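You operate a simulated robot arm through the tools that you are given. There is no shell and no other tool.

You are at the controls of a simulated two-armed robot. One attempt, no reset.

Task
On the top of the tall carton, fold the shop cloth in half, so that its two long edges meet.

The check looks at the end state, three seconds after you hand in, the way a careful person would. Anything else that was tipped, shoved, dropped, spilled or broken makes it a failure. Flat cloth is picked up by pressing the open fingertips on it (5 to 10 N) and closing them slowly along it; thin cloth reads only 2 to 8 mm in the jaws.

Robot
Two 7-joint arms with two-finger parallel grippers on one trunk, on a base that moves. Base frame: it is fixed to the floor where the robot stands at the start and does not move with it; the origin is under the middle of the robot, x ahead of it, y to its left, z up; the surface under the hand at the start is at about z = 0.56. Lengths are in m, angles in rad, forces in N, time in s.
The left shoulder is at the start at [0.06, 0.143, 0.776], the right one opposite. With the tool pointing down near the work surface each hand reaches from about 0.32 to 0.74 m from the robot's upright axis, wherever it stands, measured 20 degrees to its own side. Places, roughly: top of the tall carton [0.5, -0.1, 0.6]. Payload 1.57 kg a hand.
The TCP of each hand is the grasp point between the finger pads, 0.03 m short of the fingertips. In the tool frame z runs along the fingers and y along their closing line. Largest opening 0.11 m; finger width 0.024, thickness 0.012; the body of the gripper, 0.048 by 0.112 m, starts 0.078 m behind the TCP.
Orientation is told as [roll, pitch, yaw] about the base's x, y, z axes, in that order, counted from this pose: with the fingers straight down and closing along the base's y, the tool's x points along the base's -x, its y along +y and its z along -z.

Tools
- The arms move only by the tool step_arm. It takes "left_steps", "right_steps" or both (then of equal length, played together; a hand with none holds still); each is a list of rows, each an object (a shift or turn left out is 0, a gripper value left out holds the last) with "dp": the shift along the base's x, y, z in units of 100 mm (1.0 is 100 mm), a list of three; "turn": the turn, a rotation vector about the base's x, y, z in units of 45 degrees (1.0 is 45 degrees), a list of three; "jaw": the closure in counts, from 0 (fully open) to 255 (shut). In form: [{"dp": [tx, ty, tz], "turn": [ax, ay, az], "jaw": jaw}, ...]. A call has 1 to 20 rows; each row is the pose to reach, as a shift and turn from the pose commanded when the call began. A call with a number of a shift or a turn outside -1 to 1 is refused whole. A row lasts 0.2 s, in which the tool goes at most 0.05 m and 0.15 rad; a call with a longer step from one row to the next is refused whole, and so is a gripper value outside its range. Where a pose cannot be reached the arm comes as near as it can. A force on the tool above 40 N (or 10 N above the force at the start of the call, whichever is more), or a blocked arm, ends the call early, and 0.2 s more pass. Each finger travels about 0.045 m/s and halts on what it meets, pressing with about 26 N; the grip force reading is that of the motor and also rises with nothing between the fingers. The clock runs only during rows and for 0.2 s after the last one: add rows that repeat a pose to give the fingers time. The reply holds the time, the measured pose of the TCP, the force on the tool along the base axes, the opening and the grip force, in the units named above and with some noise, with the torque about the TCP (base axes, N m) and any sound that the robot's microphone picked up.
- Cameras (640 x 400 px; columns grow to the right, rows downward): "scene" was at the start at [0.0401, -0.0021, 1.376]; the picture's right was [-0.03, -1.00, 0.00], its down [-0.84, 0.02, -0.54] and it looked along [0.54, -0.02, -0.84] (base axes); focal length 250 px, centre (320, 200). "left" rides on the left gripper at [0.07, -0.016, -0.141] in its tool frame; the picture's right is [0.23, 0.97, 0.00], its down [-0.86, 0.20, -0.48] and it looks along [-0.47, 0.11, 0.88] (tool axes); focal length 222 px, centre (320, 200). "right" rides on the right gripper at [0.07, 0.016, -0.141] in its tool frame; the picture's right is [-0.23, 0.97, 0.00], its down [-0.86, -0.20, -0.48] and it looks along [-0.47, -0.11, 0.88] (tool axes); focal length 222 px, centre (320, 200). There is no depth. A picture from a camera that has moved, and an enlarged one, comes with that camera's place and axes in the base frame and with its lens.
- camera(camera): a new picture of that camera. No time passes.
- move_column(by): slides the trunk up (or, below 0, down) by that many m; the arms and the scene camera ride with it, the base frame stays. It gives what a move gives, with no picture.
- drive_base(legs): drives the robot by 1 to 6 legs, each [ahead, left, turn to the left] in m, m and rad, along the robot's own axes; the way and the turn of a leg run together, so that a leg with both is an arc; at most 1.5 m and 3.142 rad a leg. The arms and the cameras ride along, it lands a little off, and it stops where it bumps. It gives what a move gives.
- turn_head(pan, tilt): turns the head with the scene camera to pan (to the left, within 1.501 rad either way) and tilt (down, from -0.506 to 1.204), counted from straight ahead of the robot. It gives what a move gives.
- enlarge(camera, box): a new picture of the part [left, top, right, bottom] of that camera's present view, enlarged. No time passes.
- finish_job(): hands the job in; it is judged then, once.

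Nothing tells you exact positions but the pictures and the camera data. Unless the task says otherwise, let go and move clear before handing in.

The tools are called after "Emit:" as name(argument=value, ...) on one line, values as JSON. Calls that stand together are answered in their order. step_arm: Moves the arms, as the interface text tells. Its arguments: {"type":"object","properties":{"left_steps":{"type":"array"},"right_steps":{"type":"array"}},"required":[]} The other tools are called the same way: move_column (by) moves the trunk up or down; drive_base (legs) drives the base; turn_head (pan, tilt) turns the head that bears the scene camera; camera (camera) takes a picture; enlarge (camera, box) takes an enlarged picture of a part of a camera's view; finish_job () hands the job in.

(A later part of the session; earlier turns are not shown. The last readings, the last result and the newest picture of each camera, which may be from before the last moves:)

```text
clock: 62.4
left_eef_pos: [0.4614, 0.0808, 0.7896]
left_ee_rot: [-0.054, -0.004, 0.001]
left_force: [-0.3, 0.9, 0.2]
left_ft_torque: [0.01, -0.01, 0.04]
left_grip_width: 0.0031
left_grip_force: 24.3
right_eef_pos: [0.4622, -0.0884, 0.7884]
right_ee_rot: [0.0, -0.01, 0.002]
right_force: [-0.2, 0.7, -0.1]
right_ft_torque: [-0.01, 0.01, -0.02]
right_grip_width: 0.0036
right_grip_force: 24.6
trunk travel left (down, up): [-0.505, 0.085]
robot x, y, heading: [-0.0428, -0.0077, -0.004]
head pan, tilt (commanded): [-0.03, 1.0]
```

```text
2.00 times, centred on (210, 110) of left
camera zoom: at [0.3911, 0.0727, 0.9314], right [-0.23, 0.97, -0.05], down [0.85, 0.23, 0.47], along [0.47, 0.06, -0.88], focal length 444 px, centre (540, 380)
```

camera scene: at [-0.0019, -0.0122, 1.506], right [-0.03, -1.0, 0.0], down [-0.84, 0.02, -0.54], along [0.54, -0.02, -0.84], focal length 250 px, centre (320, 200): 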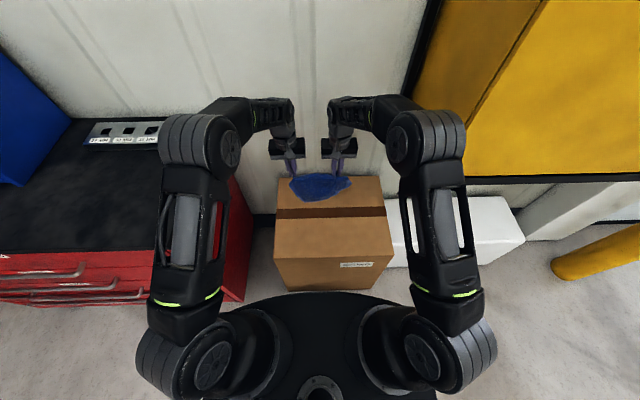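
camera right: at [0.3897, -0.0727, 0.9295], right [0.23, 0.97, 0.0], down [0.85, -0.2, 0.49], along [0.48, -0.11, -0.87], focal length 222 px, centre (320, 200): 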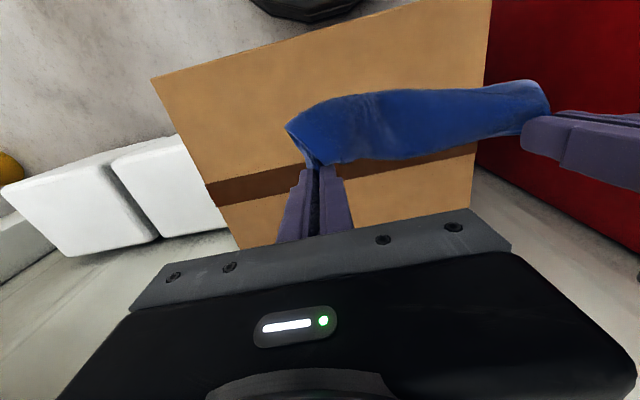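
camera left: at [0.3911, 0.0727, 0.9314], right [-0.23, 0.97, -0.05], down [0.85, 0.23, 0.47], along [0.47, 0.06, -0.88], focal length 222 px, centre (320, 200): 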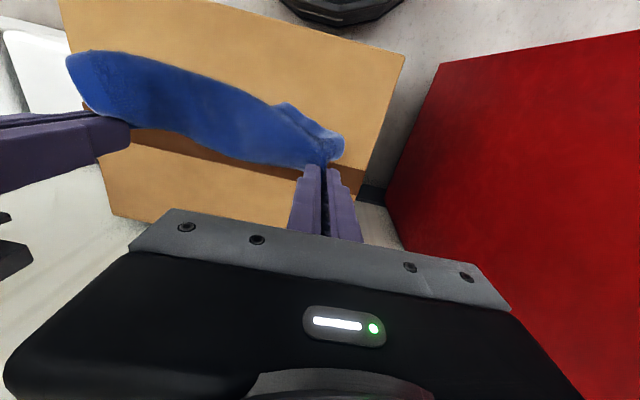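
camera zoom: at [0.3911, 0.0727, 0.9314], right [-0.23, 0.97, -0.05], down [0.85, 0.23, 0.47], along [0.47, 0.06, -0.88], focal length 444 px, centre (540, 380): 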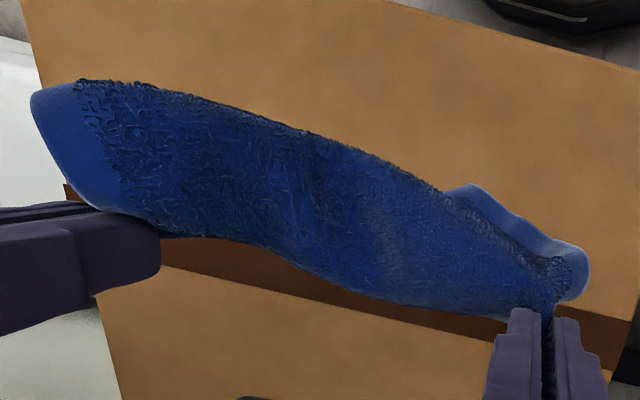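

The sheet hangs from its far edge, but its right half is slung over the line with the near-right corner hanging behind. I lower so that the left part lies toward me and the slung part drops to the far side, where I can pick up that corner openly.

Emit:
step_arm(left_steps=[{"dp": [0.1, 0, -0.15]}, {"dp": [0.2, 0, -0.32]}, {"dp": [0.3, 0, -0.5]}, {"dp": [0.45, 0, -0.65]}, {"dp": [0.6, 0, -0.8]}, {"dp": [0.75, 0, -0.95]}], right_steps=[{"dp": [0.15, 0.01, -0.15]}, {"dp": [0.3, 0.03, -0.32]}, {"dp": [0.45, 0.05, -0.5]}, {"dp": [0.55, 0.07, -0.65]}, {"dp": [0.58, 0.08, -0.8]}, {"dp": [0.58, 0.08, -0.95]}])

Emit:
step_arm(left_steps=[{"dp": [0.1, 0, -0.15]}, {"dp": [0.2, 0, -0.3]}, {"dp": [0.3, 0, -0.45]}, {"dp": [0.36, 0, -0.6]}, {"dp": [0.4, 0, -0.72]}, {"dp": [0.4, 0, -0.82]}], right_steps=[{"dp": [0, 0, -0.15]}, {"dp": [0, 0, -0.3]}, {"dp": [0, 0, -0.45]}, {"dp": [0, 0, -0.6]}, {"dp": [0, 0, -0.74]}, {"dp": [0, 0, -0.85]}])

Emit:
enlarge(camera="scene", box=[265, 165, 385, 240])

Emit:
camera(camera="left")

Emit:
camera(camera="right")

```text
clock: 63.8
left_eef_pos: [0.5368, 0.0779, 0.6955]
left_ee_rot: [-0.054, -0.004, 0.003]
left_force: [-0.5, -0.9, -0.3]
left_ft_torque: [-0.01, -0.03, 0.08]
left_grip_width: 0.0031
left_grip_force: 24.1
right_eef_pos: [0.5214, -0.0801, 0.6949]
right_ee_rot: [0.001, -0.012, 0.0]
right_force: [0.6, -0.1, 0.2]
right_ft_torque: [-0.01, -0.03, -0.08]
right_grip_width: 0.0037
right_grip_force: 24.6
trunk travel left (down, up): [-0.505, 0.085]
robot x, y, heading: [-0.0427, -0.0118, -0.001]
head pan, tilt (commanded): [-0.03, 1.0]
```

```text
clock: 65.2
left_eef_pos: [0.5743, 0.0793, 0.613]
left_ee_rot: [-0.053, -0.004, 0.003]
left_force: [0.8, -0.2, -0.7]
left_ft_torque: [-0.01, 0.02, 0.06]
left_grip_width: 0.0032
left_grip_force: 23.8
right_eef_pos: [0.5185, -0.0821, 0.6084]
right_ee_rot: [0.0, -0.011, -0.001]
right_force: [0.0, -0.5, 0.1]
right_ft_torque: [0.0, -0.02, -0.02]
right_grip_width: 0.0035
right_grip_force: 24.5
trunk travel left (down, up): [-0.505, 0.085]
robot x, y, heading: [-0.0431, -0.0085, -0.005]
head pan, tilt (commanded): [-0.03, 1.0]
```

```text
5.33 times, centred on (325, 202) of scene
camera zoom: at [-0.0017, -0.0122, 1.506], right [-0.03, -1.0, 0.0], down [-0.84, 0.02, -0.54], along [0.54, -0.02, -0.84], focal length 1335 px, centre (293, 187)
```

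zoom: 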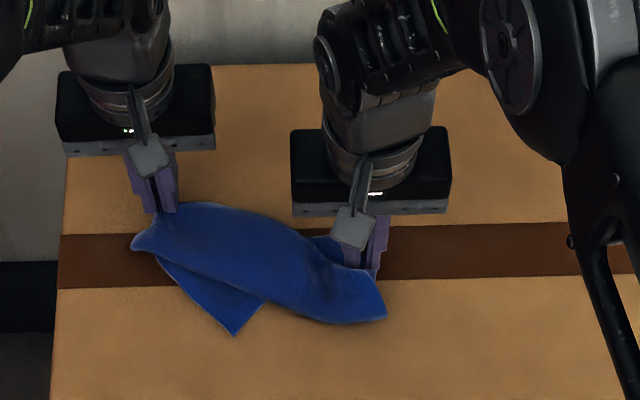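

```text
taken
camera left: at [0.5053, 0.0717, 0.7539], right [-0.23, 0.97, -0.05], down [0.85, 0.23, 0.47], along [0.47, 0.06, -0.88], focal length 222 px, centre (320, 200)
```

left: 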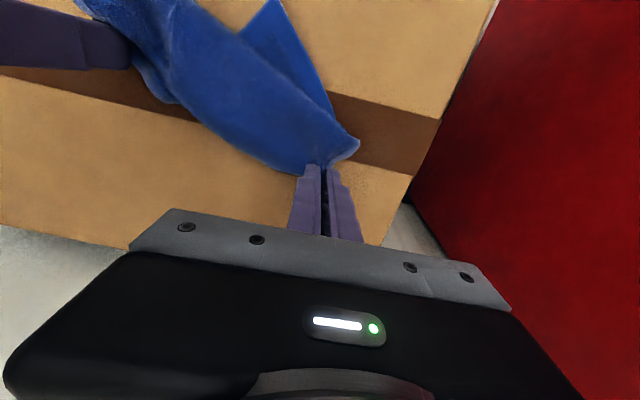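

```text
taken
camera right: at [0.4472, -0.0658, 0.7497], right [0.23, 0.97, 0.0], down [0.85, -0.2, 0.49], along [0.47, -0.11, -0.87], focal length 222 px, centre (320, 200)
```

right: 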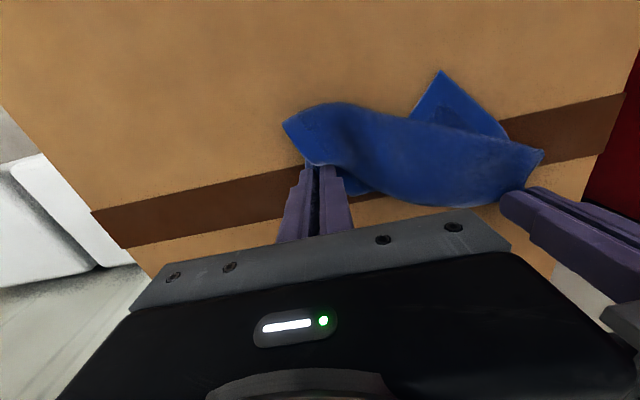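

The near-right corner part shows just behind the right fingers, as planned. I release the right hand and clear it away to see.

Emit:
step_arm(right_steps=[{"dp": [0, 0, -0.06]}, {"dp": [0, 0, -0.1]}, {"dp": [0, 0, -0.1], "jaw": 235}, {"dp": [0, 0, -0.1], "jaw": 215}, {"dp": [0, 0, -0.1], "jaw": 195}, {"dp": [0, 0, -0.1], "jaw": 180}, {"dp": [0, 0, 0.1], "jaw": 180}, {"dp": [0, 0, 0.3]}, {"dp": [0, 0, 0.5]}, {"dp": [0, -0.2, 0.7]}, {"dp": [0, -0.5, 0.9]}, {"dp": [0, -0.8, 1.0]}, {"dp": [0, -1.0, 1.0]}])

Emit:
enlarge(camera="scene", box=[285, 185, 357, 230])

Emit:
camera(camera="right")

Emit:
enlarge(camera="left", box=[60, 0, 380, 190])

```text
clock: 68.0
left_eef_pos: [0.5755, 0.0785, 0.6128]
left_ee_rot: [-0.055, -0.005, 0.002]
left_force: [0.4, 1.2, -0.2]
left_ft_torque: [0.0, -0.01, 0.04]
left_grip_width: 0.0035
left_grip_force: 23.9
right_eef_pos: [0.519, -0.1805, 0.7091]
right_ee_rot: [-0.001, -0.011, 0.002]
right_force: [0.0, 0.0, -0.4]
right_ft_torque: [0.01, -0.02, 0.02]
right_grip_width: 0.0322
right_grip_force: 0.0
trunk travel left (down, up): [-0.505, 0.085]
robot x, y, heading: [-0.0414, -0.0106, 0.002]
head pan, tilt (commanded): [-0.03, 1.0]
```

```text
8.89 times, centred on (321, 208) of scene
camera zoom: at [-0.0019, -0.0124, 1.506], right [-0.03, -1.0, 0.0], down [-0.84, 0.02, -0.54], along [0.54, -0.02, -0.84], focal length 2225 px, centre (311, 133)
```

zoom: 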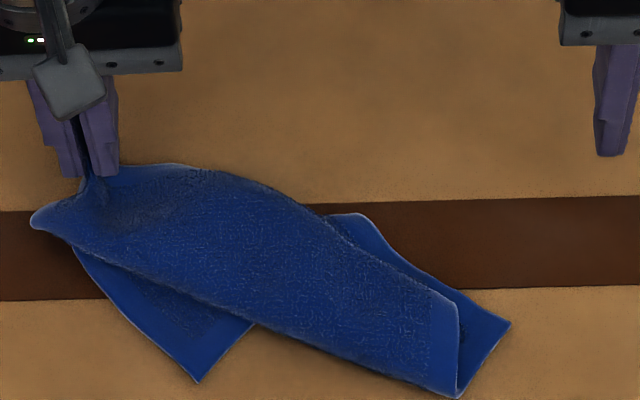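

```text
taken
camera right: at [0.4468, -0.1644, 0.8501], right [0.23, 0.97, 0.0], down [0.85, -0.2, 0.49], along [0.48, -0.11, -0.87], focal length 222 px, centre (320, 200)
```

right: 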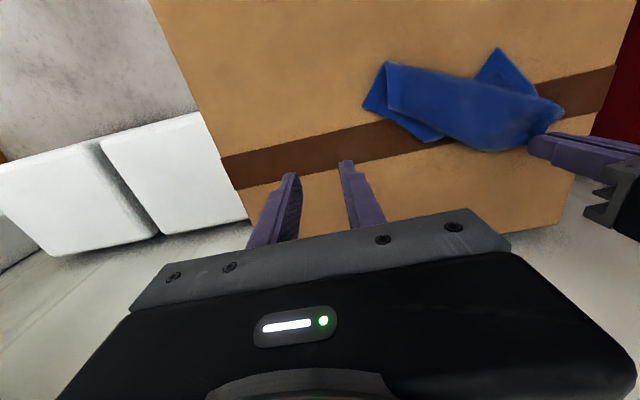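

```text
2.00 times, centred on (220, 95) of left
camera zoom: at [0.5053, 0.0718, 0.7542], right [-0.23, 0.97, -0.05], down [0.85, 0.23, 0.47], along [0.47, 0.06, -0.88], focal length 444 px, centre (520, 410)
```

zoom: 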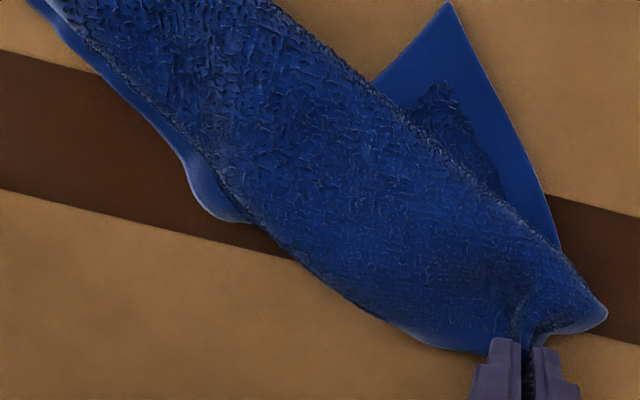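

Emit:
enlarge(camera="right", box=[350, 30, 590, 170])

Emit:
enlarge(camera="scene", box=[310, 198, 350, 228])

```text
2.67 times, centred on (470, 100) of right
camera zoom: at [0.4468, -0.1644, 0.8501], right [0.23, 0.97, 0.0], down [0.85, -0.2, 0.49], along [0.48, -0.11, -0.87], focal length 592 px, centre (-80, 467)
```

zoom: 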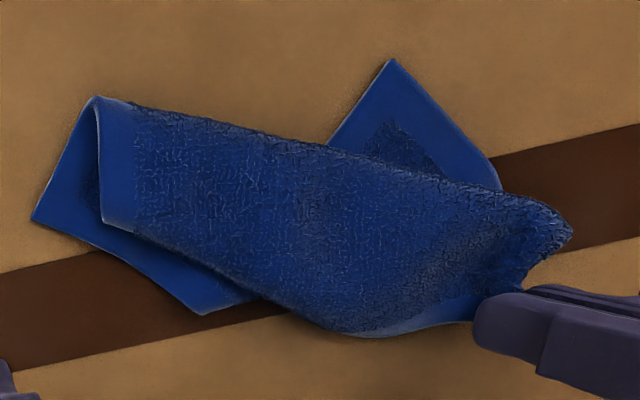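

```text
13.33 times, centred on (330, 213) of scene
camera zoom: at [-0.0019, -0.0124, 1.506], right [-0.03, -1.0, 0.0], down [-0.84, 0.02, -0.54], along [0.54, -0.02, -0.84], focal length 3338 px, centre (187, 27)
```

zoom: 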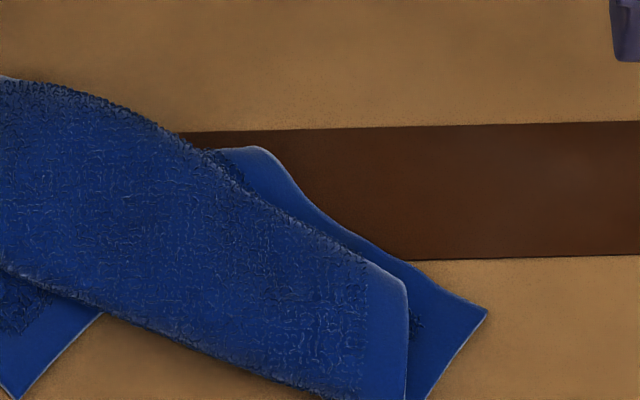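

The right half is folded in several layers with the near-right corner hidden, so pulling at it would only tangle it more. The left hand still holds its corner, so I lift it straight up until the whole cloth hangs from that one corner and the folds fall out.

Emit:
step_arm(left_steps=[{"dp": [-0.02, -0.02, 0.2]}, {"dp": [-0.05, -0.05, 0.4]}, {"dp": [-0.08, -0.08, 0.6]}, {"dp": [-0.12, -0.12, 0.8]}, {"dp": [-0.15, -0.15, 1.0]}])

Emit:
step_arm(left_steps=[{"dp": [-0.05, -0.05, 0.2]}, {"dp": [-0.1, -0.1, 0.4]}, {"dp": [-0.15, -0.15, 0.6]}, {"dp": [-0.2, -0.2, 0.8]}, {"dp": [-0.25, -0.25, 1.0]}])

Emit:
step_arm(left_steps=[{"dp": [0, 0, 0.2]}, {"dp": [0, 0, 0.4]}, {"dp": [0, 0, 0.55]}, {"dp": [0, 0, 0.55]}, {"dp": [0, 0, 0.55]}])

Emit:
camera(camera="scene")

Emit:
enlarge(camera="scene", box=[260, 140, 400, 230])

Emit:
camera(camera="right")

Emit:
camera(camera="left")

```text
clock: 69.2
left_eef_pos: [0.5571, 0.065, 0.7149]
left_ee_rot: [-0.054, -0.005, 0.001]
left_force: [0.3, -0.1, -0.3]
left_ft_torque: [0.01, 0.0, 0.06]
left_grip_width: 0.0032
left_grip_force: 24.0
right_eef_pos: [0.5178, -0.1808, 0.7094]
right_ee_rot: [0.001, -0.009, -0.001]
right_force: [-1.0, 0.6, -0.5]
right_ft_torque: [0.01, -0.05, -0.02]
right_grip_width: 0.0322
right_grip_force: 0.2
trunk travel left (down, up): [-0.505, 0.085]
robot x, y, heading: [-0.0454, -0.0091, 0.003]
head pan, tilt (commanded): [-0.03, 1.0]
```

```text
clock: 70.4
left_eef_pos: [0.5344, 0.0408, 0.8129]
left_ee_rot: [-0.053, -0.006, 0.001]
left_force: [-0.4, -0.3, 0.0]
left_ft_torque: [0.0, 0.0, 0.02]
left_grip_width: 0.003
left_grip_force: 24.4
right_eef_pos: [0.5188, -0.1805, 0.7093]
right_ee_rot: [0.0, -0.01, 0.0]
right_force: [-0.2, -0.1, 0.2]
right_ft_torque: [-0.04, -0.02, -0.01]
right_grip_width: 0.0327
right_grip_force: 0.0
trunk travel left (down, up): [-0.505, 0.085]
robot x, y, heading: [-0.0446, -0.0125, 0.001]
head pan, tilt (commanded): [-0.03, 1.0]
```

```text
clock: 71.6
left_eef_pos: [0.5366, 0.0401, 0.868]
left_ee_rot: [-0.056, -0.005, 0.002]
left_force: [0.7, -0.4, -0.2]
left_ft_torque: [-0.02, 0.02, 0.04]
left_grip_width: 0.0032
left_grip_force: 24.2
right_eef_pos: [0.5193, -0.1791, 0.71]
right_ee_rot: [-0.001, -0.012, -0.002]
right_force: [-0.6, 0.5, 0.4]
right_ft_torque: [0.0, -0.02, -0.01]
right_grip_width: 0.0323
right_grip_force: 0.1
trunk travel left (down, up): [-0.505, 0.085]
robot x, y, heading: [-0.0419, -0.0083, 0.002]
head pan, tilt (commanded): [-0.03, 1.0]
```

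```text
taken
camera scene: at [-0.0019, -0.0122, 1.506], right [-0.03, -1.0, 0.0], down [-0.84, 0.02, -0.54], along [0.54, -0.02, -0.84], focal length 250 px, centre (320, 200)
```

scene: 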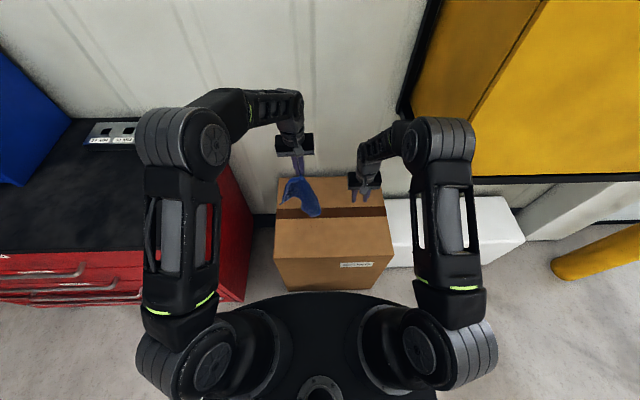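

```text
4.44 times, centred on (330, 185) of scene
camera zoom: at [-0.0019, -0.0122, 1.506], right [-0.03, -1.0, 0.0], down [-0.84, 0.02, -0.54], along [0.54, -0.02, -0.84], focal length 1112 px, centre (276, 267)
```

zoom: 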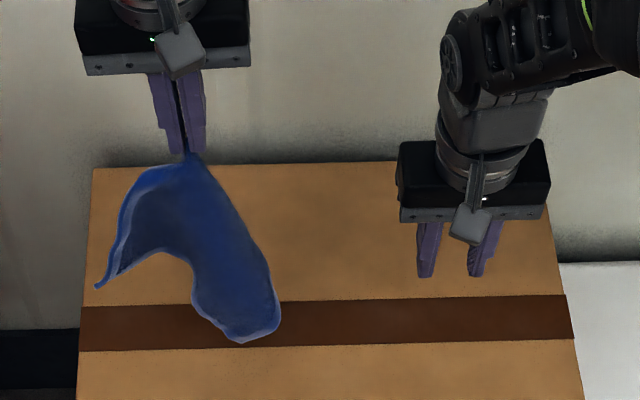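

```text
taken
camera right: at [0.4469, -0.1641, 0.85], right [0.23, 0.97, 0.0], down [0.85, -0.2, 0.49], along [0.48, -0.11, -0.87], focal length 222 px, centre (320, 200)
```

right: 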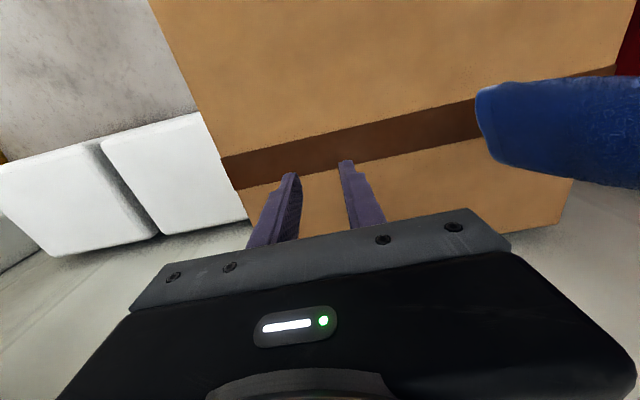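

```text
taken
camera left: at [0.4664, 0.0325, 1.0106], right [-0.23, 0.97, -0.05], down [0.85, 0.23, 0.47], along [0.47, 0.06, -0.88], focal length 222 px, centre (320, 200)
```

left: 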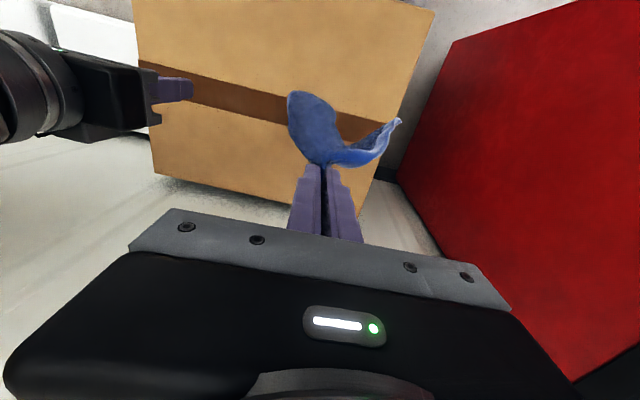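

Emit:
enlarge(camera="scene", box=[275, 168, 331, 218])

```text
8.00 times, centred on (303, 193) of scene
camera zoom: at [-0.0019, -0.0122, 1.506], right [-0.03, -1.0, 0.0], down [-0.84, 0.02, -0.54], along [0.54, -0.02, -0.84], focal length 2002 px, centre (456, 256)
```

zoom: 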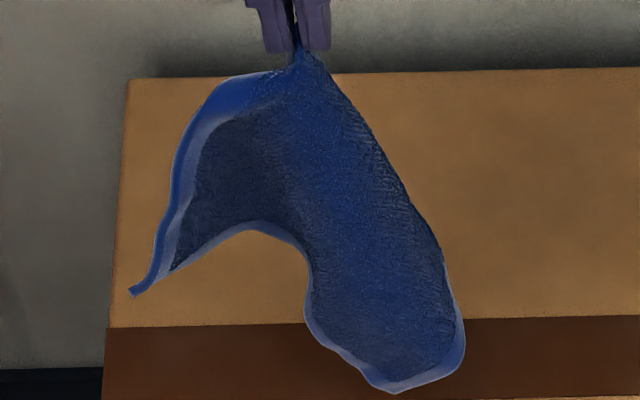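

The cloth now hangs cleanly from its far-left corner with no tangles. I carry it back over the near-right part of the carton, then lay it out along its diagonal toward the far-left.

Emit:
step_arm(left_steps=[{"dp": [-0.2, -0.14, 0]}, {"dp": [-0.4, -0.28, 0]}, {"dp": [-0.6, -0.42, 0]}, {"dp": [-0.8, -0.56, 0]}, {"dp": [-1.0, -0.7, 0]}, {"dp": [-1.0, -0.7, -0.15]}, {"dp": [-1.0, -0.7, -0.3]}], right_steps=[{"dp": [0, -0.16, 0.1]}, {"dp": [0, -0.32, 0.2]}, {"dp": [0, -0.48, 0.3]}, {"dp": [0, -0.64, 0.4]}, {"dp": [0, -0.8, 0.5]}, {"dp": [0, -0.9, 0.5]}, {"dp": [0, -0.9, 0.5]}])

Emit:
enlarge(camera="scene", box=[270, 160, 410, 250])

```text
clock: 73.2
left_eef_pos: [0.4336, -0.0319, 0.8371]
left_ee_rot: [-0.053, -0.005, 0.002]
left_force: [0.5, 0.2, -0.5]
left_ft_torque: [-0.03, -0.04, 0.0]
left_grip_width: 0.0032
left_grip_force: 24.1
right_eef_pos: [0.5195, -0.2703, 0.7602]
right_ee_rot: [-0.001, -0.011, -0.001]
right_force: [0.2, 0.0, 0.0]
right_ft_torque: [0.01, 0.01, 0.0]
right_grip_width: 0.0323
right_grip_force: 0.0
trunk travel left (down, up): [-0.505, 0.085]
robot x, y, heading: [-0.0426, -0.0111, -0.002]
head pan, tilt (commanded): [-0.03, 1.0]
```

```text
4.44 times, centred on (340, 205) of scene
camera zoom: at [-0.0019, -0.0122, 1.506], right [-0.03, -1.0, 0.0], down [-0.84, 0.02, -0.54], along [0.54, -0.02, -0.84], focal length 1112 px, centre (231, 178)
```

zoom: 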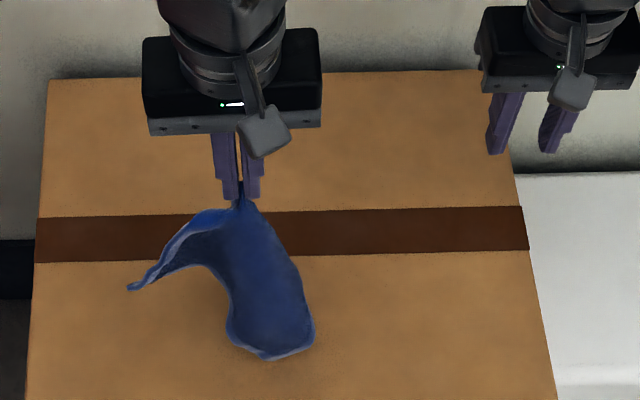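

Emit:
step_arm(left_steps=[{"dp": [0.15, 0.09, -0.08]}, {"dp": [0.32, 0.19, -0.16]}, {"dp": [0.5, 0.29, -0.25]}, {"dp": [0.68, 0.4, -0.35]}, {"dp": [0.85, 0.5, -0.5]}])

Emit:
step_arm(left_steps=[{"dp": [0.13, 0.08, -0.13]}, {"dp": [0.26, 0.16, -0.28]}, {"dp": [0.4, 0.25, -0.44]}, {"dp": [0.54, 0.33, -0.6]}, {"dp": [0.65, 0.4, -0.78]}])

Emit:
step_arm(left_steps=[{"dp": [0.08, 0.05, -0.18]}, {"dp": [0.16, 0.1, -0.36]}, {"dp": [0.25, 0.15, -0.54]}, {"dp": [0.32, 0.19, -0.72]}, {"dp": [0.36, 0.22, -0.86]}])

Emit:
enlarge(camera="scene", box=[270, 160, 410, 250])

Emit:
camera(camera="right")

Emit:
camera(camera="left")

```text
clock: 74.4
left_eef_pos: [0.5219, 0.0185, 0.7908]
left_ee_rot: [-0.054, -0.005, 0.002]
left_force: [0.7, 0.3, 0.1]
left_ft_torque: [0.04, 0.0, 0.03]
left_grip_width: 0.0029
left_grip_force: 24.3
right_eef_pos: [0.5201, -0.2698, 0.7593]
right_ee_rot: [-0.001, -0.013, 0.002]
right_force: [0.0, -0.8, 0.2]
right_ft_torque: [0.0, 0.02, 0.04]
right_grip_width: 0.0322
right_grip_force: 0.1
trunk travel left (down, up): [-0.505, 0.085]
robot x, y, heading: [-0.0439, -0.0073, 0.001]
head pan, tilt (commanded): [-0.03, 1.0]
```

```text
clock: 75.6
left_eef_pos: [0.5852, 0.0589, 0.7101]
left_ee_rot: [-0.053, -0.004, 0.002]
left_force: [0.2, -0.1, 0.1]
left_ft_torque: [-0.01, -0.02, 0.02]
left_grip_width: 0.003
left_grip_force: 24.4
right_eef_pos: [0.5182, -0.2707, 0.76]
right_ee_rot: [0.001, -0.012, -0.001]
right_force: [-0.6, -0.1, -0.6]
right_ft_torque: [0.04, -0.01, 0.0]
right_grip_width: 0.0324
right_grip_force: 0.2
trunk travel left (down, up): [-0.505, 0.085]
robot x, y, heading: [-0.0406, -0.0086, 0.003]
head pan, tilt (commanded): [-0.03, 1.0]
```

```text
clock: 76.8
left_eef_pos: [0.6221, 0.0792, 0.6252]
left_ee_rot: [-0.053, -0.005, 0.001]
left_force: [-0.2, 0.0, -0.2]
left_ft_torque: [-0.01, 0.02, 0.0]
left_grip_width: 0.0035
left_grip_force: 24.1
right_eef_pos: [0.5193, -0.2697, 0.76]
right_ee_rot: [0.0, -0.013, 0.002]
right_force: [-0.1, 0.1, 0.1]
right_ft_torque: [-0.04, -0.01, 0.01]
right_grip_width: 0.0321
right_grip_force: 0.0
trunk travel left (down, up): [-0.505, 0.085]
robot x, y, heading: [-0.0432, -0.0079, 0.002]
head pan, tilt (commanded): [-0.03, 1.0]
```

```text
4.44 times, centred on (340, 205) of scene
camera zoom: at [-0.0018, -0.0121, 1.506], right [-0.03, -1.0, 0.0], down [-0.84, 0.02, -0.54], along [0.54, -0.02, -0.84], focal length 1112 px, centre (231, 178)
```

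zoom: 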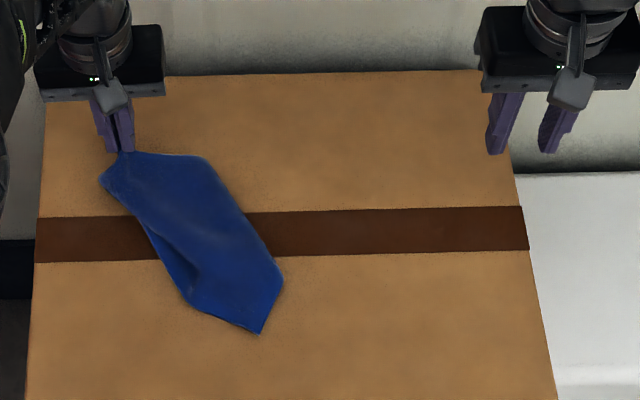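

```text
taken
camera right: at [0.4465, -0.2543, 0.9003], right [0.23, 0.97, 0.0], down [0.85, -0.2, 0.49], along [0.47, -0.11, -0.87], focal length 222 px, centre (320, 200)
```

right: 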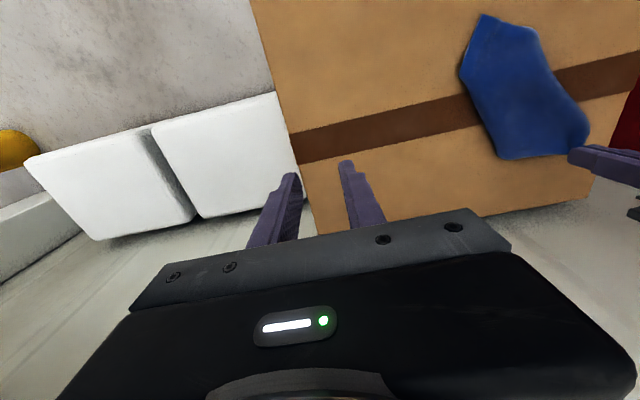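

```text
taken
camera left: at [0.5515, 0.072, 0.7671], right [-0.23, 0.97, -0.05], down [0.85, 0.23, 0.47], along [0.47, 0.06, -0.88], focal length 222 px, centre (320, 200)
```

left: 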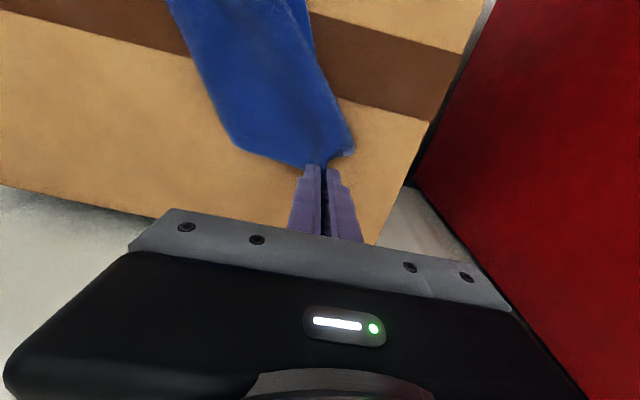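

Emit:
enlarge(camera="scene", box=[285, 185, 345, 240])

Emit:
enlarge(camera="right", box=[440, 0, 640, 180])

Emit:
enlarge(camera="left", box=[150, 0, 380, 190])

```text
7.27 times, centred on (315, 212) of scene
camera zoom: at [-0.0018, -0.0121, 1.506], right [-0.03, -1.0, 0.0], down [-0.84, 0.02, -0.54], along [0.54, -0.02, -0.84], focal length 1820 px, centre (356, 109)
```

zoom: 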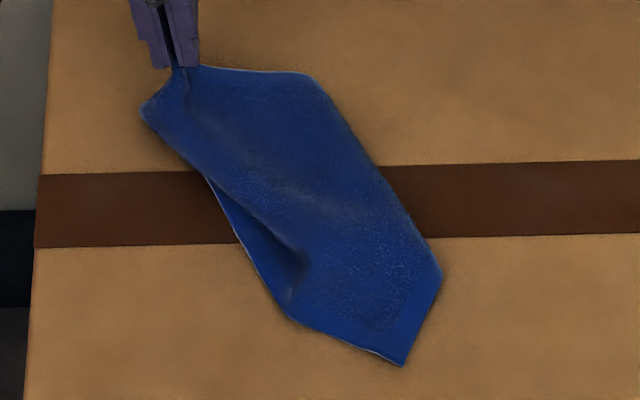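

```text
2.22 times, centred on (540, 90) of right
camera zoom: at [0.4465, -0.2543, 0.9003], right [0.23, 0.97, 0.0], down [0.85, -0.2, 0.49], along [0.47, -0.11, -0.87], focal length 494 px, centre (-169, 444)
```

zoom: 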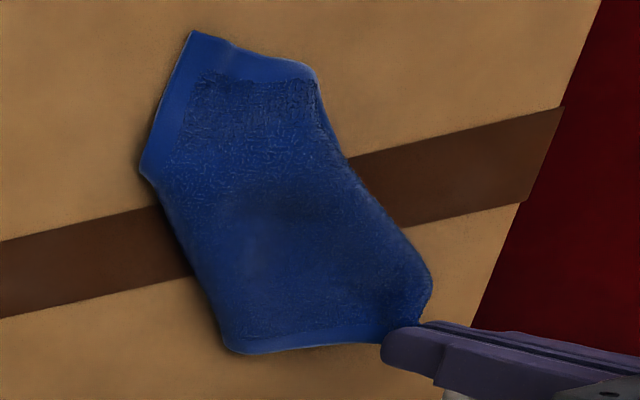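

```text
2.11 times, centred on (265, 95) of left
camera zoom: at [0.5515, 0.072, 0.7671], right [-0.23, 0.97, -0.05], down [0.85, 0.23, 0.47], along [0.47, 0.06, -0.88], focal length 468 px, centre (436, 421)
```

zoom: 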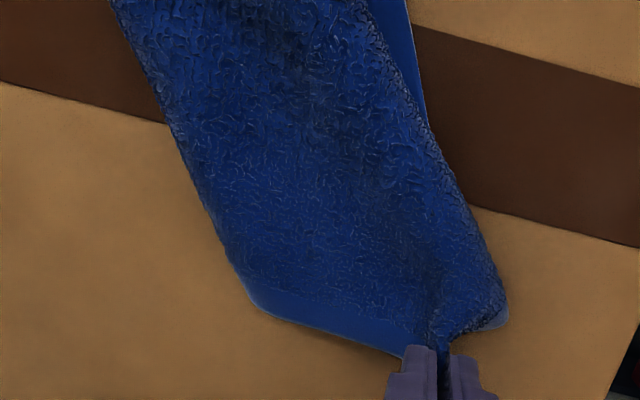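

Both side corners folded under the strip, as hanging cloth does, but the two diagonal corners are exposed. I'll pick up the near-right corner with the right hand, lift both so the cloth hangs as a tent, and lay it down as a clean diagonal triangle that can be opened flat.

Emit:
step_arm(right_steps=[{"dp": [-0.1, 0.2, 0], "turn": [0, 0, 0.155], "jaw": 172}, {"dp": [-0.2, 0.4, 0], "turn": [0, 0, 0.31]}, {"dp": [-0.3, 0.6, 0], "turn": [0, 0, 0.465]}, {"dp": [-0.4, 0.8, -0.1], "turn": [0, 0, 0.62]}, {"dp": [-0.5, 1.0, -0.2], "turn": [0, 0, 0.77]}])

Emit:
step_arm(right_steps=[{"dp": [-0.02, 0.2, -0.1]}, {"dp": [-0.04, 0.4, -0.2]}, {"dp": [-0.06, 0.6, -0.35]}, {"dp": [-0.09, 0.8, -0.5]}, {"dp": [-0.11, 1.0, -0.7]}])

Emit:
step_arm(right_steps=[{"dp": [-0.01, 0.2, -0.15]}, {"dp": [-0.02, 0.35, -0.35]}])

Emit:
camera(camera="right")

Emit:
enlarge(camera="scene", box=[280, 185, 360, 240])

```text
clock: 78.0
left_eef_pos: [0.6218, 0.0802, 0.6249]
left_ee_rot: [-0.055, -0.005, 0.002]
left_force: [-0.3, -0.2, 0.3]
left_ft_torque: [-0.02, 0.02, 0.01]
left_grip_width: 0.0031
left_grip_force: 24.3
right_eef_pos: [0.4713, -0.1694, 0.7391]
right_ee_rot: [0.0, -0.01, 0.607]
right_force: [0.1, 0.1, 0.5]
right_ft_torque: [-0.03, -0.05, 0.01]
right_grip_width: 0.0356
right_grip_force: 0.1
trunk travel left (down, up): [-0.505, 0.085]
robot x, y, heading: [-0.0428, -0.0118, -0.004]
head pan, tilt (commanded): [-0.03, 1.0]
```

```text
clock: 79.2
left_eef_pos: [0.6208, 0.0793, 0.6242]
left_ee_rot: [-0.054, -0.006, 0.003]
left_force: [-0.2, -0.9, 0.3]
left_ft_torque: [-0.01, 0.01, 0.05]
left_grip_width: 0.0031
left_grip_force: 24.1
right_eef_pos: [0.4582, -0.0733, 0.6722]
right_ee_rot: [0.001, -0.01, 0.605]
right_force: [0.5, -0.7, 0.3]
right_ft_torque: [0.02, -0.01, -0.01]
right_grip_width: 0.0359
right_grip_force: 0.0
trunk travel left (down, up): [-0.505, 0.085]
robot x, y, heading: [-0.0424, -0.0135, 0.003]
head pan, tilt (commanded): [-0.03, 1.0]
```

```text
clock: 79.8
left_eef_pos: [0.6206, 0.0791, 0.625]
left_ee_rot: [-0.054, -0.003, 0.001]
left_force: [0.1, 0.2, 0.0]
left_ft_torque: [0.03, -0.01, 0.02]
left_grip_width: 0.0029
left_grip_force: 24.0
right_eef_pos: [0.4569, -0.0365, 0.6356]
right_ee_rot: [-0.002, -0.011, 0.604]
right_force: [-0.3, 0.0, -0.3]
right_ft_torque: [0.01, 0.01, -0.01]
right_grip_width: 0.036
right_grip_force: 0.0
trunk travel left (down, up): [-0.505, 0.085]
robot x, y, heading: [-0.044, -0.0085, -0.003]
head pan, tilt (commanded): [-0.03, 1.0]
```

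```text
taken
camera right: at [0.3874, -0.0645, 0.7756], right [-0.37, 0.93, 0.0], down [0.81, 0.32, 0.49], along [0.45, 0.18, -0.87], focal length 222 px, centre (320, 200)
```

right: 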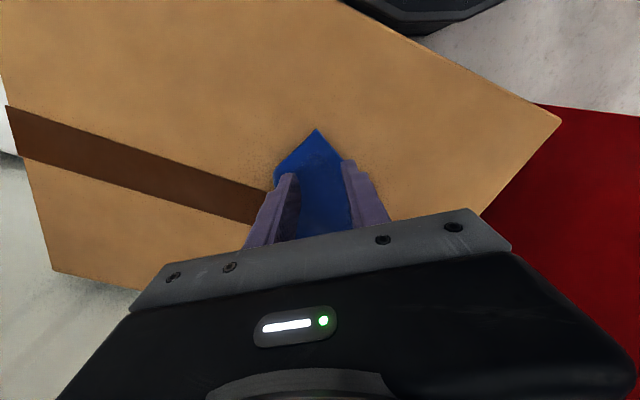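

```text
7.27 times, centred on (320, 212) of scene
camera zoom: at [-0.0017, -0.0119, 1.506], right [-0.03, -1.0, 0.0], down [-0.84, 0.02, -0.54], along [0.54, -0.02, -0.84], focal length 1820 px, centre (320, 109)
```

zoom: 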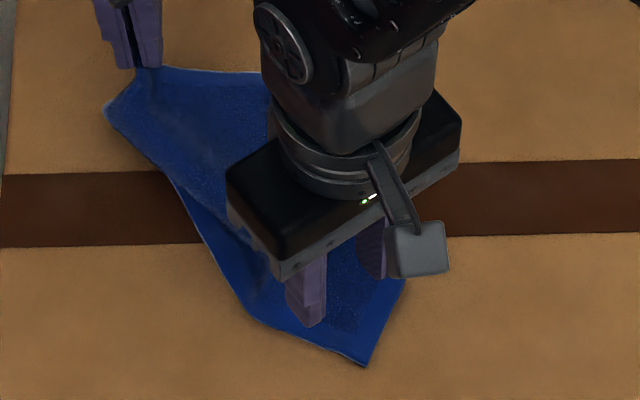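

Emit:
step_arm(right_steps=[{"dp": [0, 0, -0.12]}, {"dp": [0, 0, -0.24]}, {"dp": [0, 0, -0.33]}, {"dp": [0, 0, -0.38]}, {"dp": [0, 0, -0.41]}])

Emit:
enlarge(camera="right", box=[210, 80, 430, 220])

```text
clock: 81.0
left_eef_pos: [0.6215, 0.0803, 0.6264]
left_ee_rot: [-0.053, -0.006, 0.002]
left_force: [0.7, -0.3, 0.7]
left_ft_torque: [0.01, 0.0, 0.01]
left_grip_width: 0.0034
left_grip_force: 24.2
right_eef_pos: [0.4557, -0.0357, 0.5933]
right_ee_rot: [0.0, -0.011, 0.605]
right_force: [-1.2, 0.3, 2.2]
right_ft_torque: [-0.02, -0.03, -0.05]
right_grip_width: 0.0356
right_grip_force: 0.1
trunk travel left (down, up): [-0.505, 0.085]
robot x, y, heading: [-0.0424, -0.0101, -0.0]
head pan, tilt (commanded): [-0.03, 1.0]
```

```text
2.86 times, centred on (320, 150) of right
camera zoom: at [0.3865, -0.0633, 0.7343], right [-0.37, 0.93, 0.0], down [0.81, 0.32, 0.49], along [0.45, 0.18, -0.87], focal length 635 px, centre (320, 343)
```

zoom: 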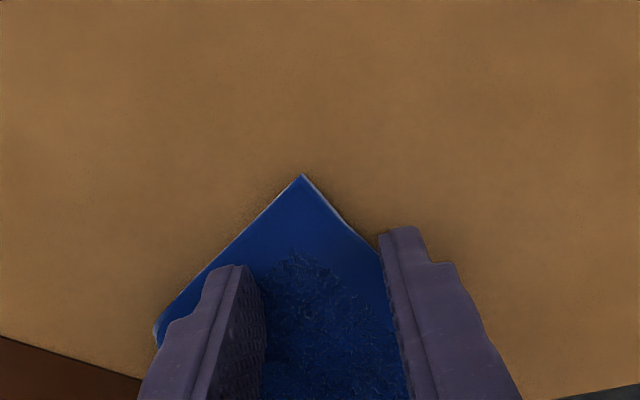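

Emit:
step_arm(right_steps=[{"dp": [0.01, -0.02, 0.06]}, {"dp": [0.05, -0.07, 0.06]}, {"dp": [0.05, -0.07, 0.03]}, {"dp": [0.05, -0.07, -0.01]}, {"dp": [0.05, -0.07, -0.02], "jaw": 176}, {"dp": [0.05, -0.07, -0.025], "jaw": 180}, {"dp": [0.05, -0.07, -0.025], "jaw": 184}, {"dp": [0.05, -0.07, -0.025], "jaw": 188}, {"dp": [0.05, -0.07, -0.025], "jaw": 192}, {"dp": [0.05, -0.07, -0.025], "jaw": 196}])

Emit:
enlarge(camera="right", box=[210, 80, 430, 220])

```text
clock: 83.2
left_eef_pos: [0.6217, 0.0791, 0.6253]
left_ee_rot: [-0.054, -0.007, 0.002]
left_force: [0.1, -0.4, -0.7]
left_ft_torque: [0.0, 0.02, 0.02]
left_grip_width: 0.0032
left_grip_force: 23.7
right_eef_pos: [0.4616, -0.0411, 0.5935]
right_ee_rot: [-0.003, -0.013, 0.606]
right_force: [1.7, -1.2, 15.4]
right_ft_torque: [-0.07, -0.13, -0.03]
right_grip_width: 0.0263
right_grip_force: 0.5
trunk travel left (down, up): [-0.505, 0.085]
robot x, y, heading: [-0.0392, -0.013, 0.0]
head pan, tilt (commanded): [-0.03, 1.0]
```

```text
2.86 times, centred on (320, 150) of right
camera zoom: at [0.393, -0.0698, 0.7331], right [-0.37, 0.93, 0.0], down [0.81, 0.32, 0.49], along [0.45, 0.18, -0.87], focal length 635 px, centre (320, 343)
```

zoom: 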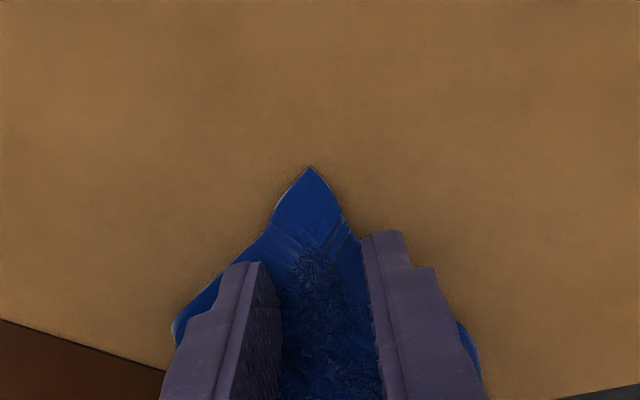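

Gathering works at the near-right corner. I finish closing here.

Emit:
step_arm(right_steps=[{"dp": [0, 0, 0.01], "jaw": 200}, {"dp": [0, 0, 0.01], "jaw": 204}, {"dp": [0, 0, 0.01], "jaw": 208}, {"dp": [0, 0, 0.01], "jaw": 212}, {"dp": [0, 0, 0.01], "jaw": 216}, {"dp": [0, 0, 0.01], "jaw": 220}, {"dp": [0, 0, 0.01], "jaw": 225}, {"dp": [0, 0, 0.01], "jaw": 230}, {"dp": [0, 0, 0.01], "jaw": 235}, {"dp": [0, 0, 0.01], "jaw": 240}, {"dp": [0, 0, 0.01], "jaw": 245}, {"dp": [0, 0, 0.01], "jaw": 250}, {"dp": [0, 0, 0.01], "jaw": 255}, {"dp": [0, 0, 0.01], "jaw": 255}, {"dp": [0, 0, 0.01], "jaw": 255}])

Emit:
enlarge(camera="right", box=[210, 80, 430, 220])

```text
clock: 86.4
left_eef_pos: [0.6213, 0.0802, 0.625]
left_ee_rot: [-0.055, -0.004, 0.0]
left_force: [0.2, 0.5, -0.8]
left_ft_torque: [0.02, -0.02, 0.01]
left_grip_width: 0.0031
left_grip_force: 24.6
right_eef_pos: [0.4623, -0.0424, 0.5937]
right_ee_rot: [0.0, -0.011, 0.605]
right_force: [-0.1, -0.3, 7.9]
right_ft_torque: [-0.07, -0.05, -0.01]
right_grip_width: 0.0045
right_grip_force: 25.1
trunk travel left (down, up): [-0.505, 0.085]
robot x, y, heading: [-0.0426, -0.0121, -0.0]
head pan, tilt (commanded): [-0.03, 1.0]
```

```text
2.86 times, centred on (320, 150) of right
camera zoom: at [0.3926, -0.0697, 0.7336], right [-0.37, 0.93, 0.0], down [0.81, 0.32, 0.49], along [0.45, 0.18, -0.87], focal length 635 px, centre (320, 343)
```

zoom: 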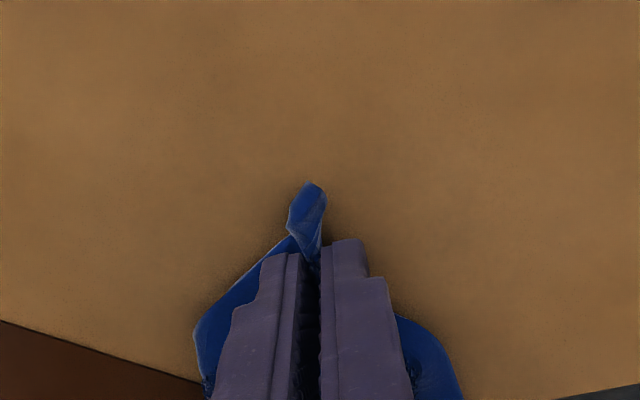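

Right jaws hold the corner (4.5 mm). I lift both hands so the cloth hangs as a tent over its diagonal, then square it across the carton.

Emit:
step_arm(left_steps=[{"dp": [0, 0, 0.1]}, {"dp": [0, 0, 0.25]}, {"dp": [-0.02, -0.02, 0.45]}, {"dp": [-0.04, -0.03, 0.65]}, {"dp": [-0.05, -0.04, 0.85]}], right_steps=[{"dp": [0, 0, 0.2]}, {"dp": [0, 0, 0.4]}, {"dp": [0, 0, 0.6]}, {"dp": [0, 0, 0.8]}, {"dp": [0, 0, 1.0]}])

Emit:
step_arm(left_steps=[{"dp": [-0.02, 0.02, 0.2]}, {"dp": [-0.06, 0.04, 0.4]}, {"dp": [-0.12, 0.06, 0.6]}, {"dp": [-0.2, 0.08, 0.8]}, {"dp": [-0.28, 0.1, 0.9]}, {"dp": [-0.36, 0.12, 0.9]}, {"dp": [-0.45, 0.14, 0.9]}, {"dp": [-0.55, 0.16, 0.9]}], right_steps=[{"dp": [0.02, -0.04, 0.2], "turn": [0, 0, -0.1]}, {"dp": [0.06, -0.1, 0.4], "turn": [0, 0, -0.2]}, {"dp": [0.12, -0.17, 0.6], "turn": [0, 0, -0.3]}, {"dp": [0.2, -0.25, 0.8], "turn": [0, 0, -0.4]}, {"dp": [0.3, -0.33, 0.93], "turn": [0, 0, -0.5]}, {"dp": [0.42, -0.41, 0.93], "turn": [0, 0, -0.6]}, {"dp": [0.54, -0.49, 0.93], "turn": [0, 0, -0.7]}, {"dp": [0.64, -0.55, 0.93], "turn": [0, 0, -0.77]}])

Emit:
enlarge(camera="scene", box=[260, 140, 400, 230])

Emit:
camera(camera="left")

Emit:
camera(camera="right")

```text
clock: 87.6
left_eef_pos: [0.6145, 0.0759, 0.7093]
left_ee_rot: [-0.056, -0.005, 0.001]
left_force: [0.5, 0.5, 0.9]
left_ft_torque: [0.0, 0.01, 0.0]
left_grip_width: 0.0032
left_grip_force: 24.1
right_eef_pos: [0.4624, -0.042, 0.6934]
right_ee_rot: [0.0, -0.008, 0.605]
right_force: [-0.4, 0.1, 0.0]
right_ft_torque: [-0.01, -0.01, -0.02]
right_grip_width: 0.0042
right_grip_force: 25.0
trunk travel left (down, up): [-0.505, 0.085]
robot x, y, heading: [-0.0423, -0.01, -0.001]
head pan, tilt (commanded): [-0.03, 1.0]
```

```text
clock: 89.4
left_eef_pos: [0.5644, 0.0939, 0.8004]
left_ee_rot: [-0.054, -0.006, 0.0]
left_force: [-0.4, 0.4, -0.7]
left_ft_torque: [0.0, 0.02, 0.01]
left_grip_width: 0.0033
left_grip_force: 24.2
right_eef_pos: [0.5242, -0.0965, 0.7873]
right_ee_rot: [0.0, -0.011, 0.001]
right_force: [0.5, 0.2, 0.5]
right_ft_torque: [0.03, -0.03, 0.08]
right_grip_width: 0.0043
right_grip_force: 25.1
trunk travel left (down, up): [-0.505, 0.085]
robot x, y, heading: [-0.0446, -0.0087, 0.003]
head pan, tilt (commanded): [-0.03, 1.0]
```

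```text
4.44 times, centred on (330, 185) of scene
camera zoom: at [-0.002, -0.0122, 1.506], right [-0.03, -1.0, 0.0], down [-0.84, 0.02, -0.54], along [0.54, -0.02, -0.84], focal length 1112 px, centre (276, 267)
```

zoom: 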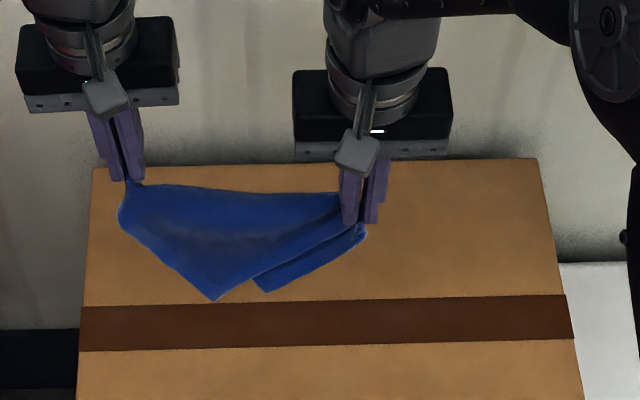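

```text
taken
camera left: at [0.4935, 0.0862, 0.9421], right [-0.23, 0.97, -0.05], down [0.85, 0.23, 0.47], along [0.47, 0.06, -0.88], focal length 222 px, centre (320, 200)
```

left: 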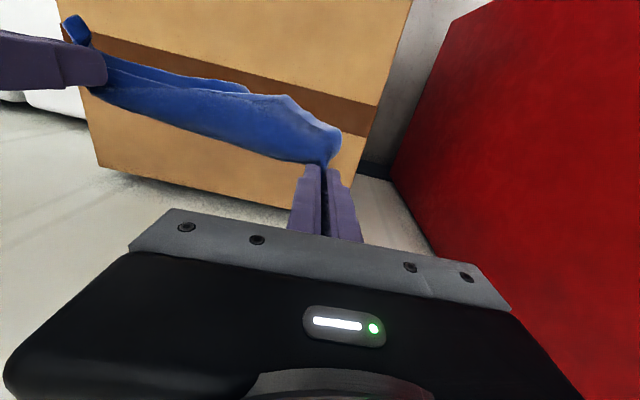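

```text
taken
camera right: at [0.4522, -0.0804, 0.9265], right [0.23, 0.97, 0.0], down [0.85, -0.2, 0.49], along [0.48, -0.11, -0.87], focal length 222 px, centre (320, 200)
```

right: 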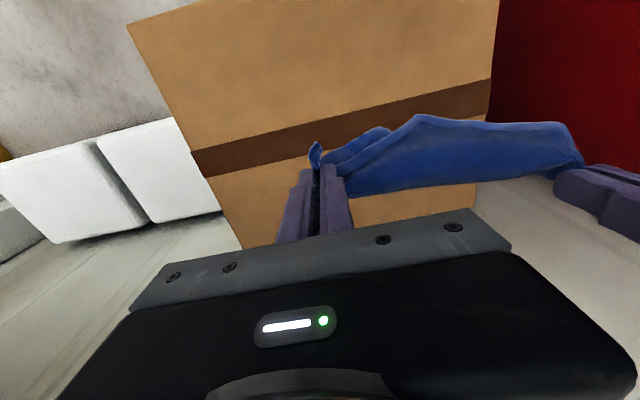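

Emit:
enlarge(camera="scene", box=[280, 172, 352, 212])

Emit:
enlarge(camera="right", box=[290, 90, 610, 210])

Emit:
enlarge(camera="left", box=[50, 0, 370, 180])

```text
8.89 times, centred on (316, 192) of scene
camera zoom: at [-0.002, -0.0122, 1.506], right [-0.03, -1.0, 0.0], down [-0.84, 0.02, -0.54], along [0.54, -0.02, -0.84], focal length 2225 px, centre (356, 271)
```

zoom: 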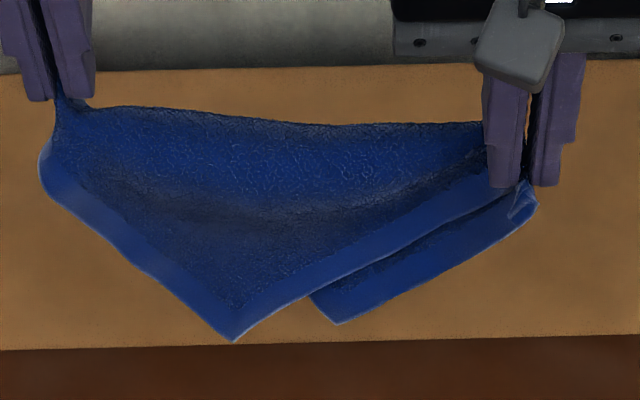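

```text
2.00 times, centred on (450, 150) of right
camera zoom: at [0.4522, -0.0804, 0.9265], right [0.23, 0.97, 0.0], down [0.85, -0.2, 0.49], along [0.48, -0.11, -0.87], focal length 444 px, centre (60, 300)
```

zoom: 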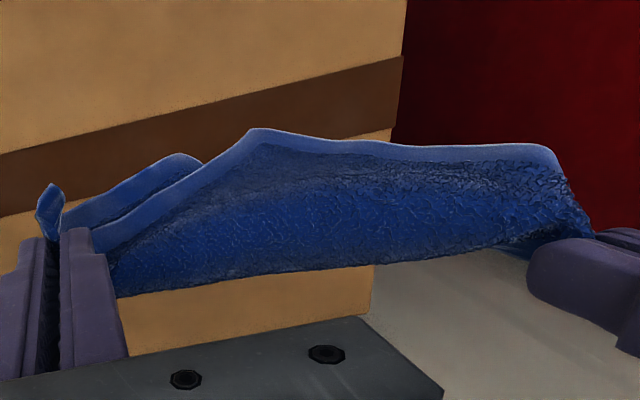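

```text
2.00 times, centred on (210, 90) of left
camera zoom: at [0.4935, 0.0862, 0.9421], right [-0.23, 0.97, -0.05], down [0.85, 0.23, 0.47], along [0.47, 0.06, -0.88], focal length 444 px, centre (540, 420)
```

zoom: 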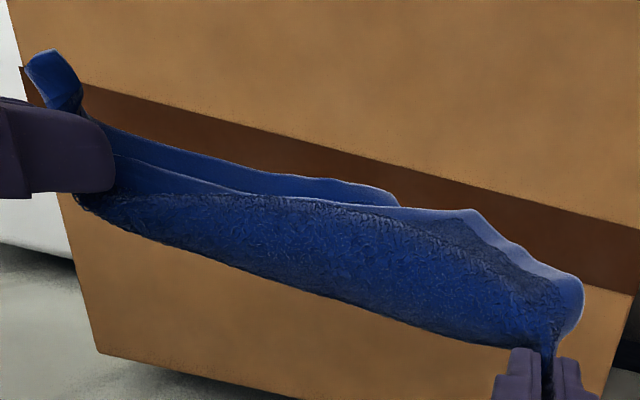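

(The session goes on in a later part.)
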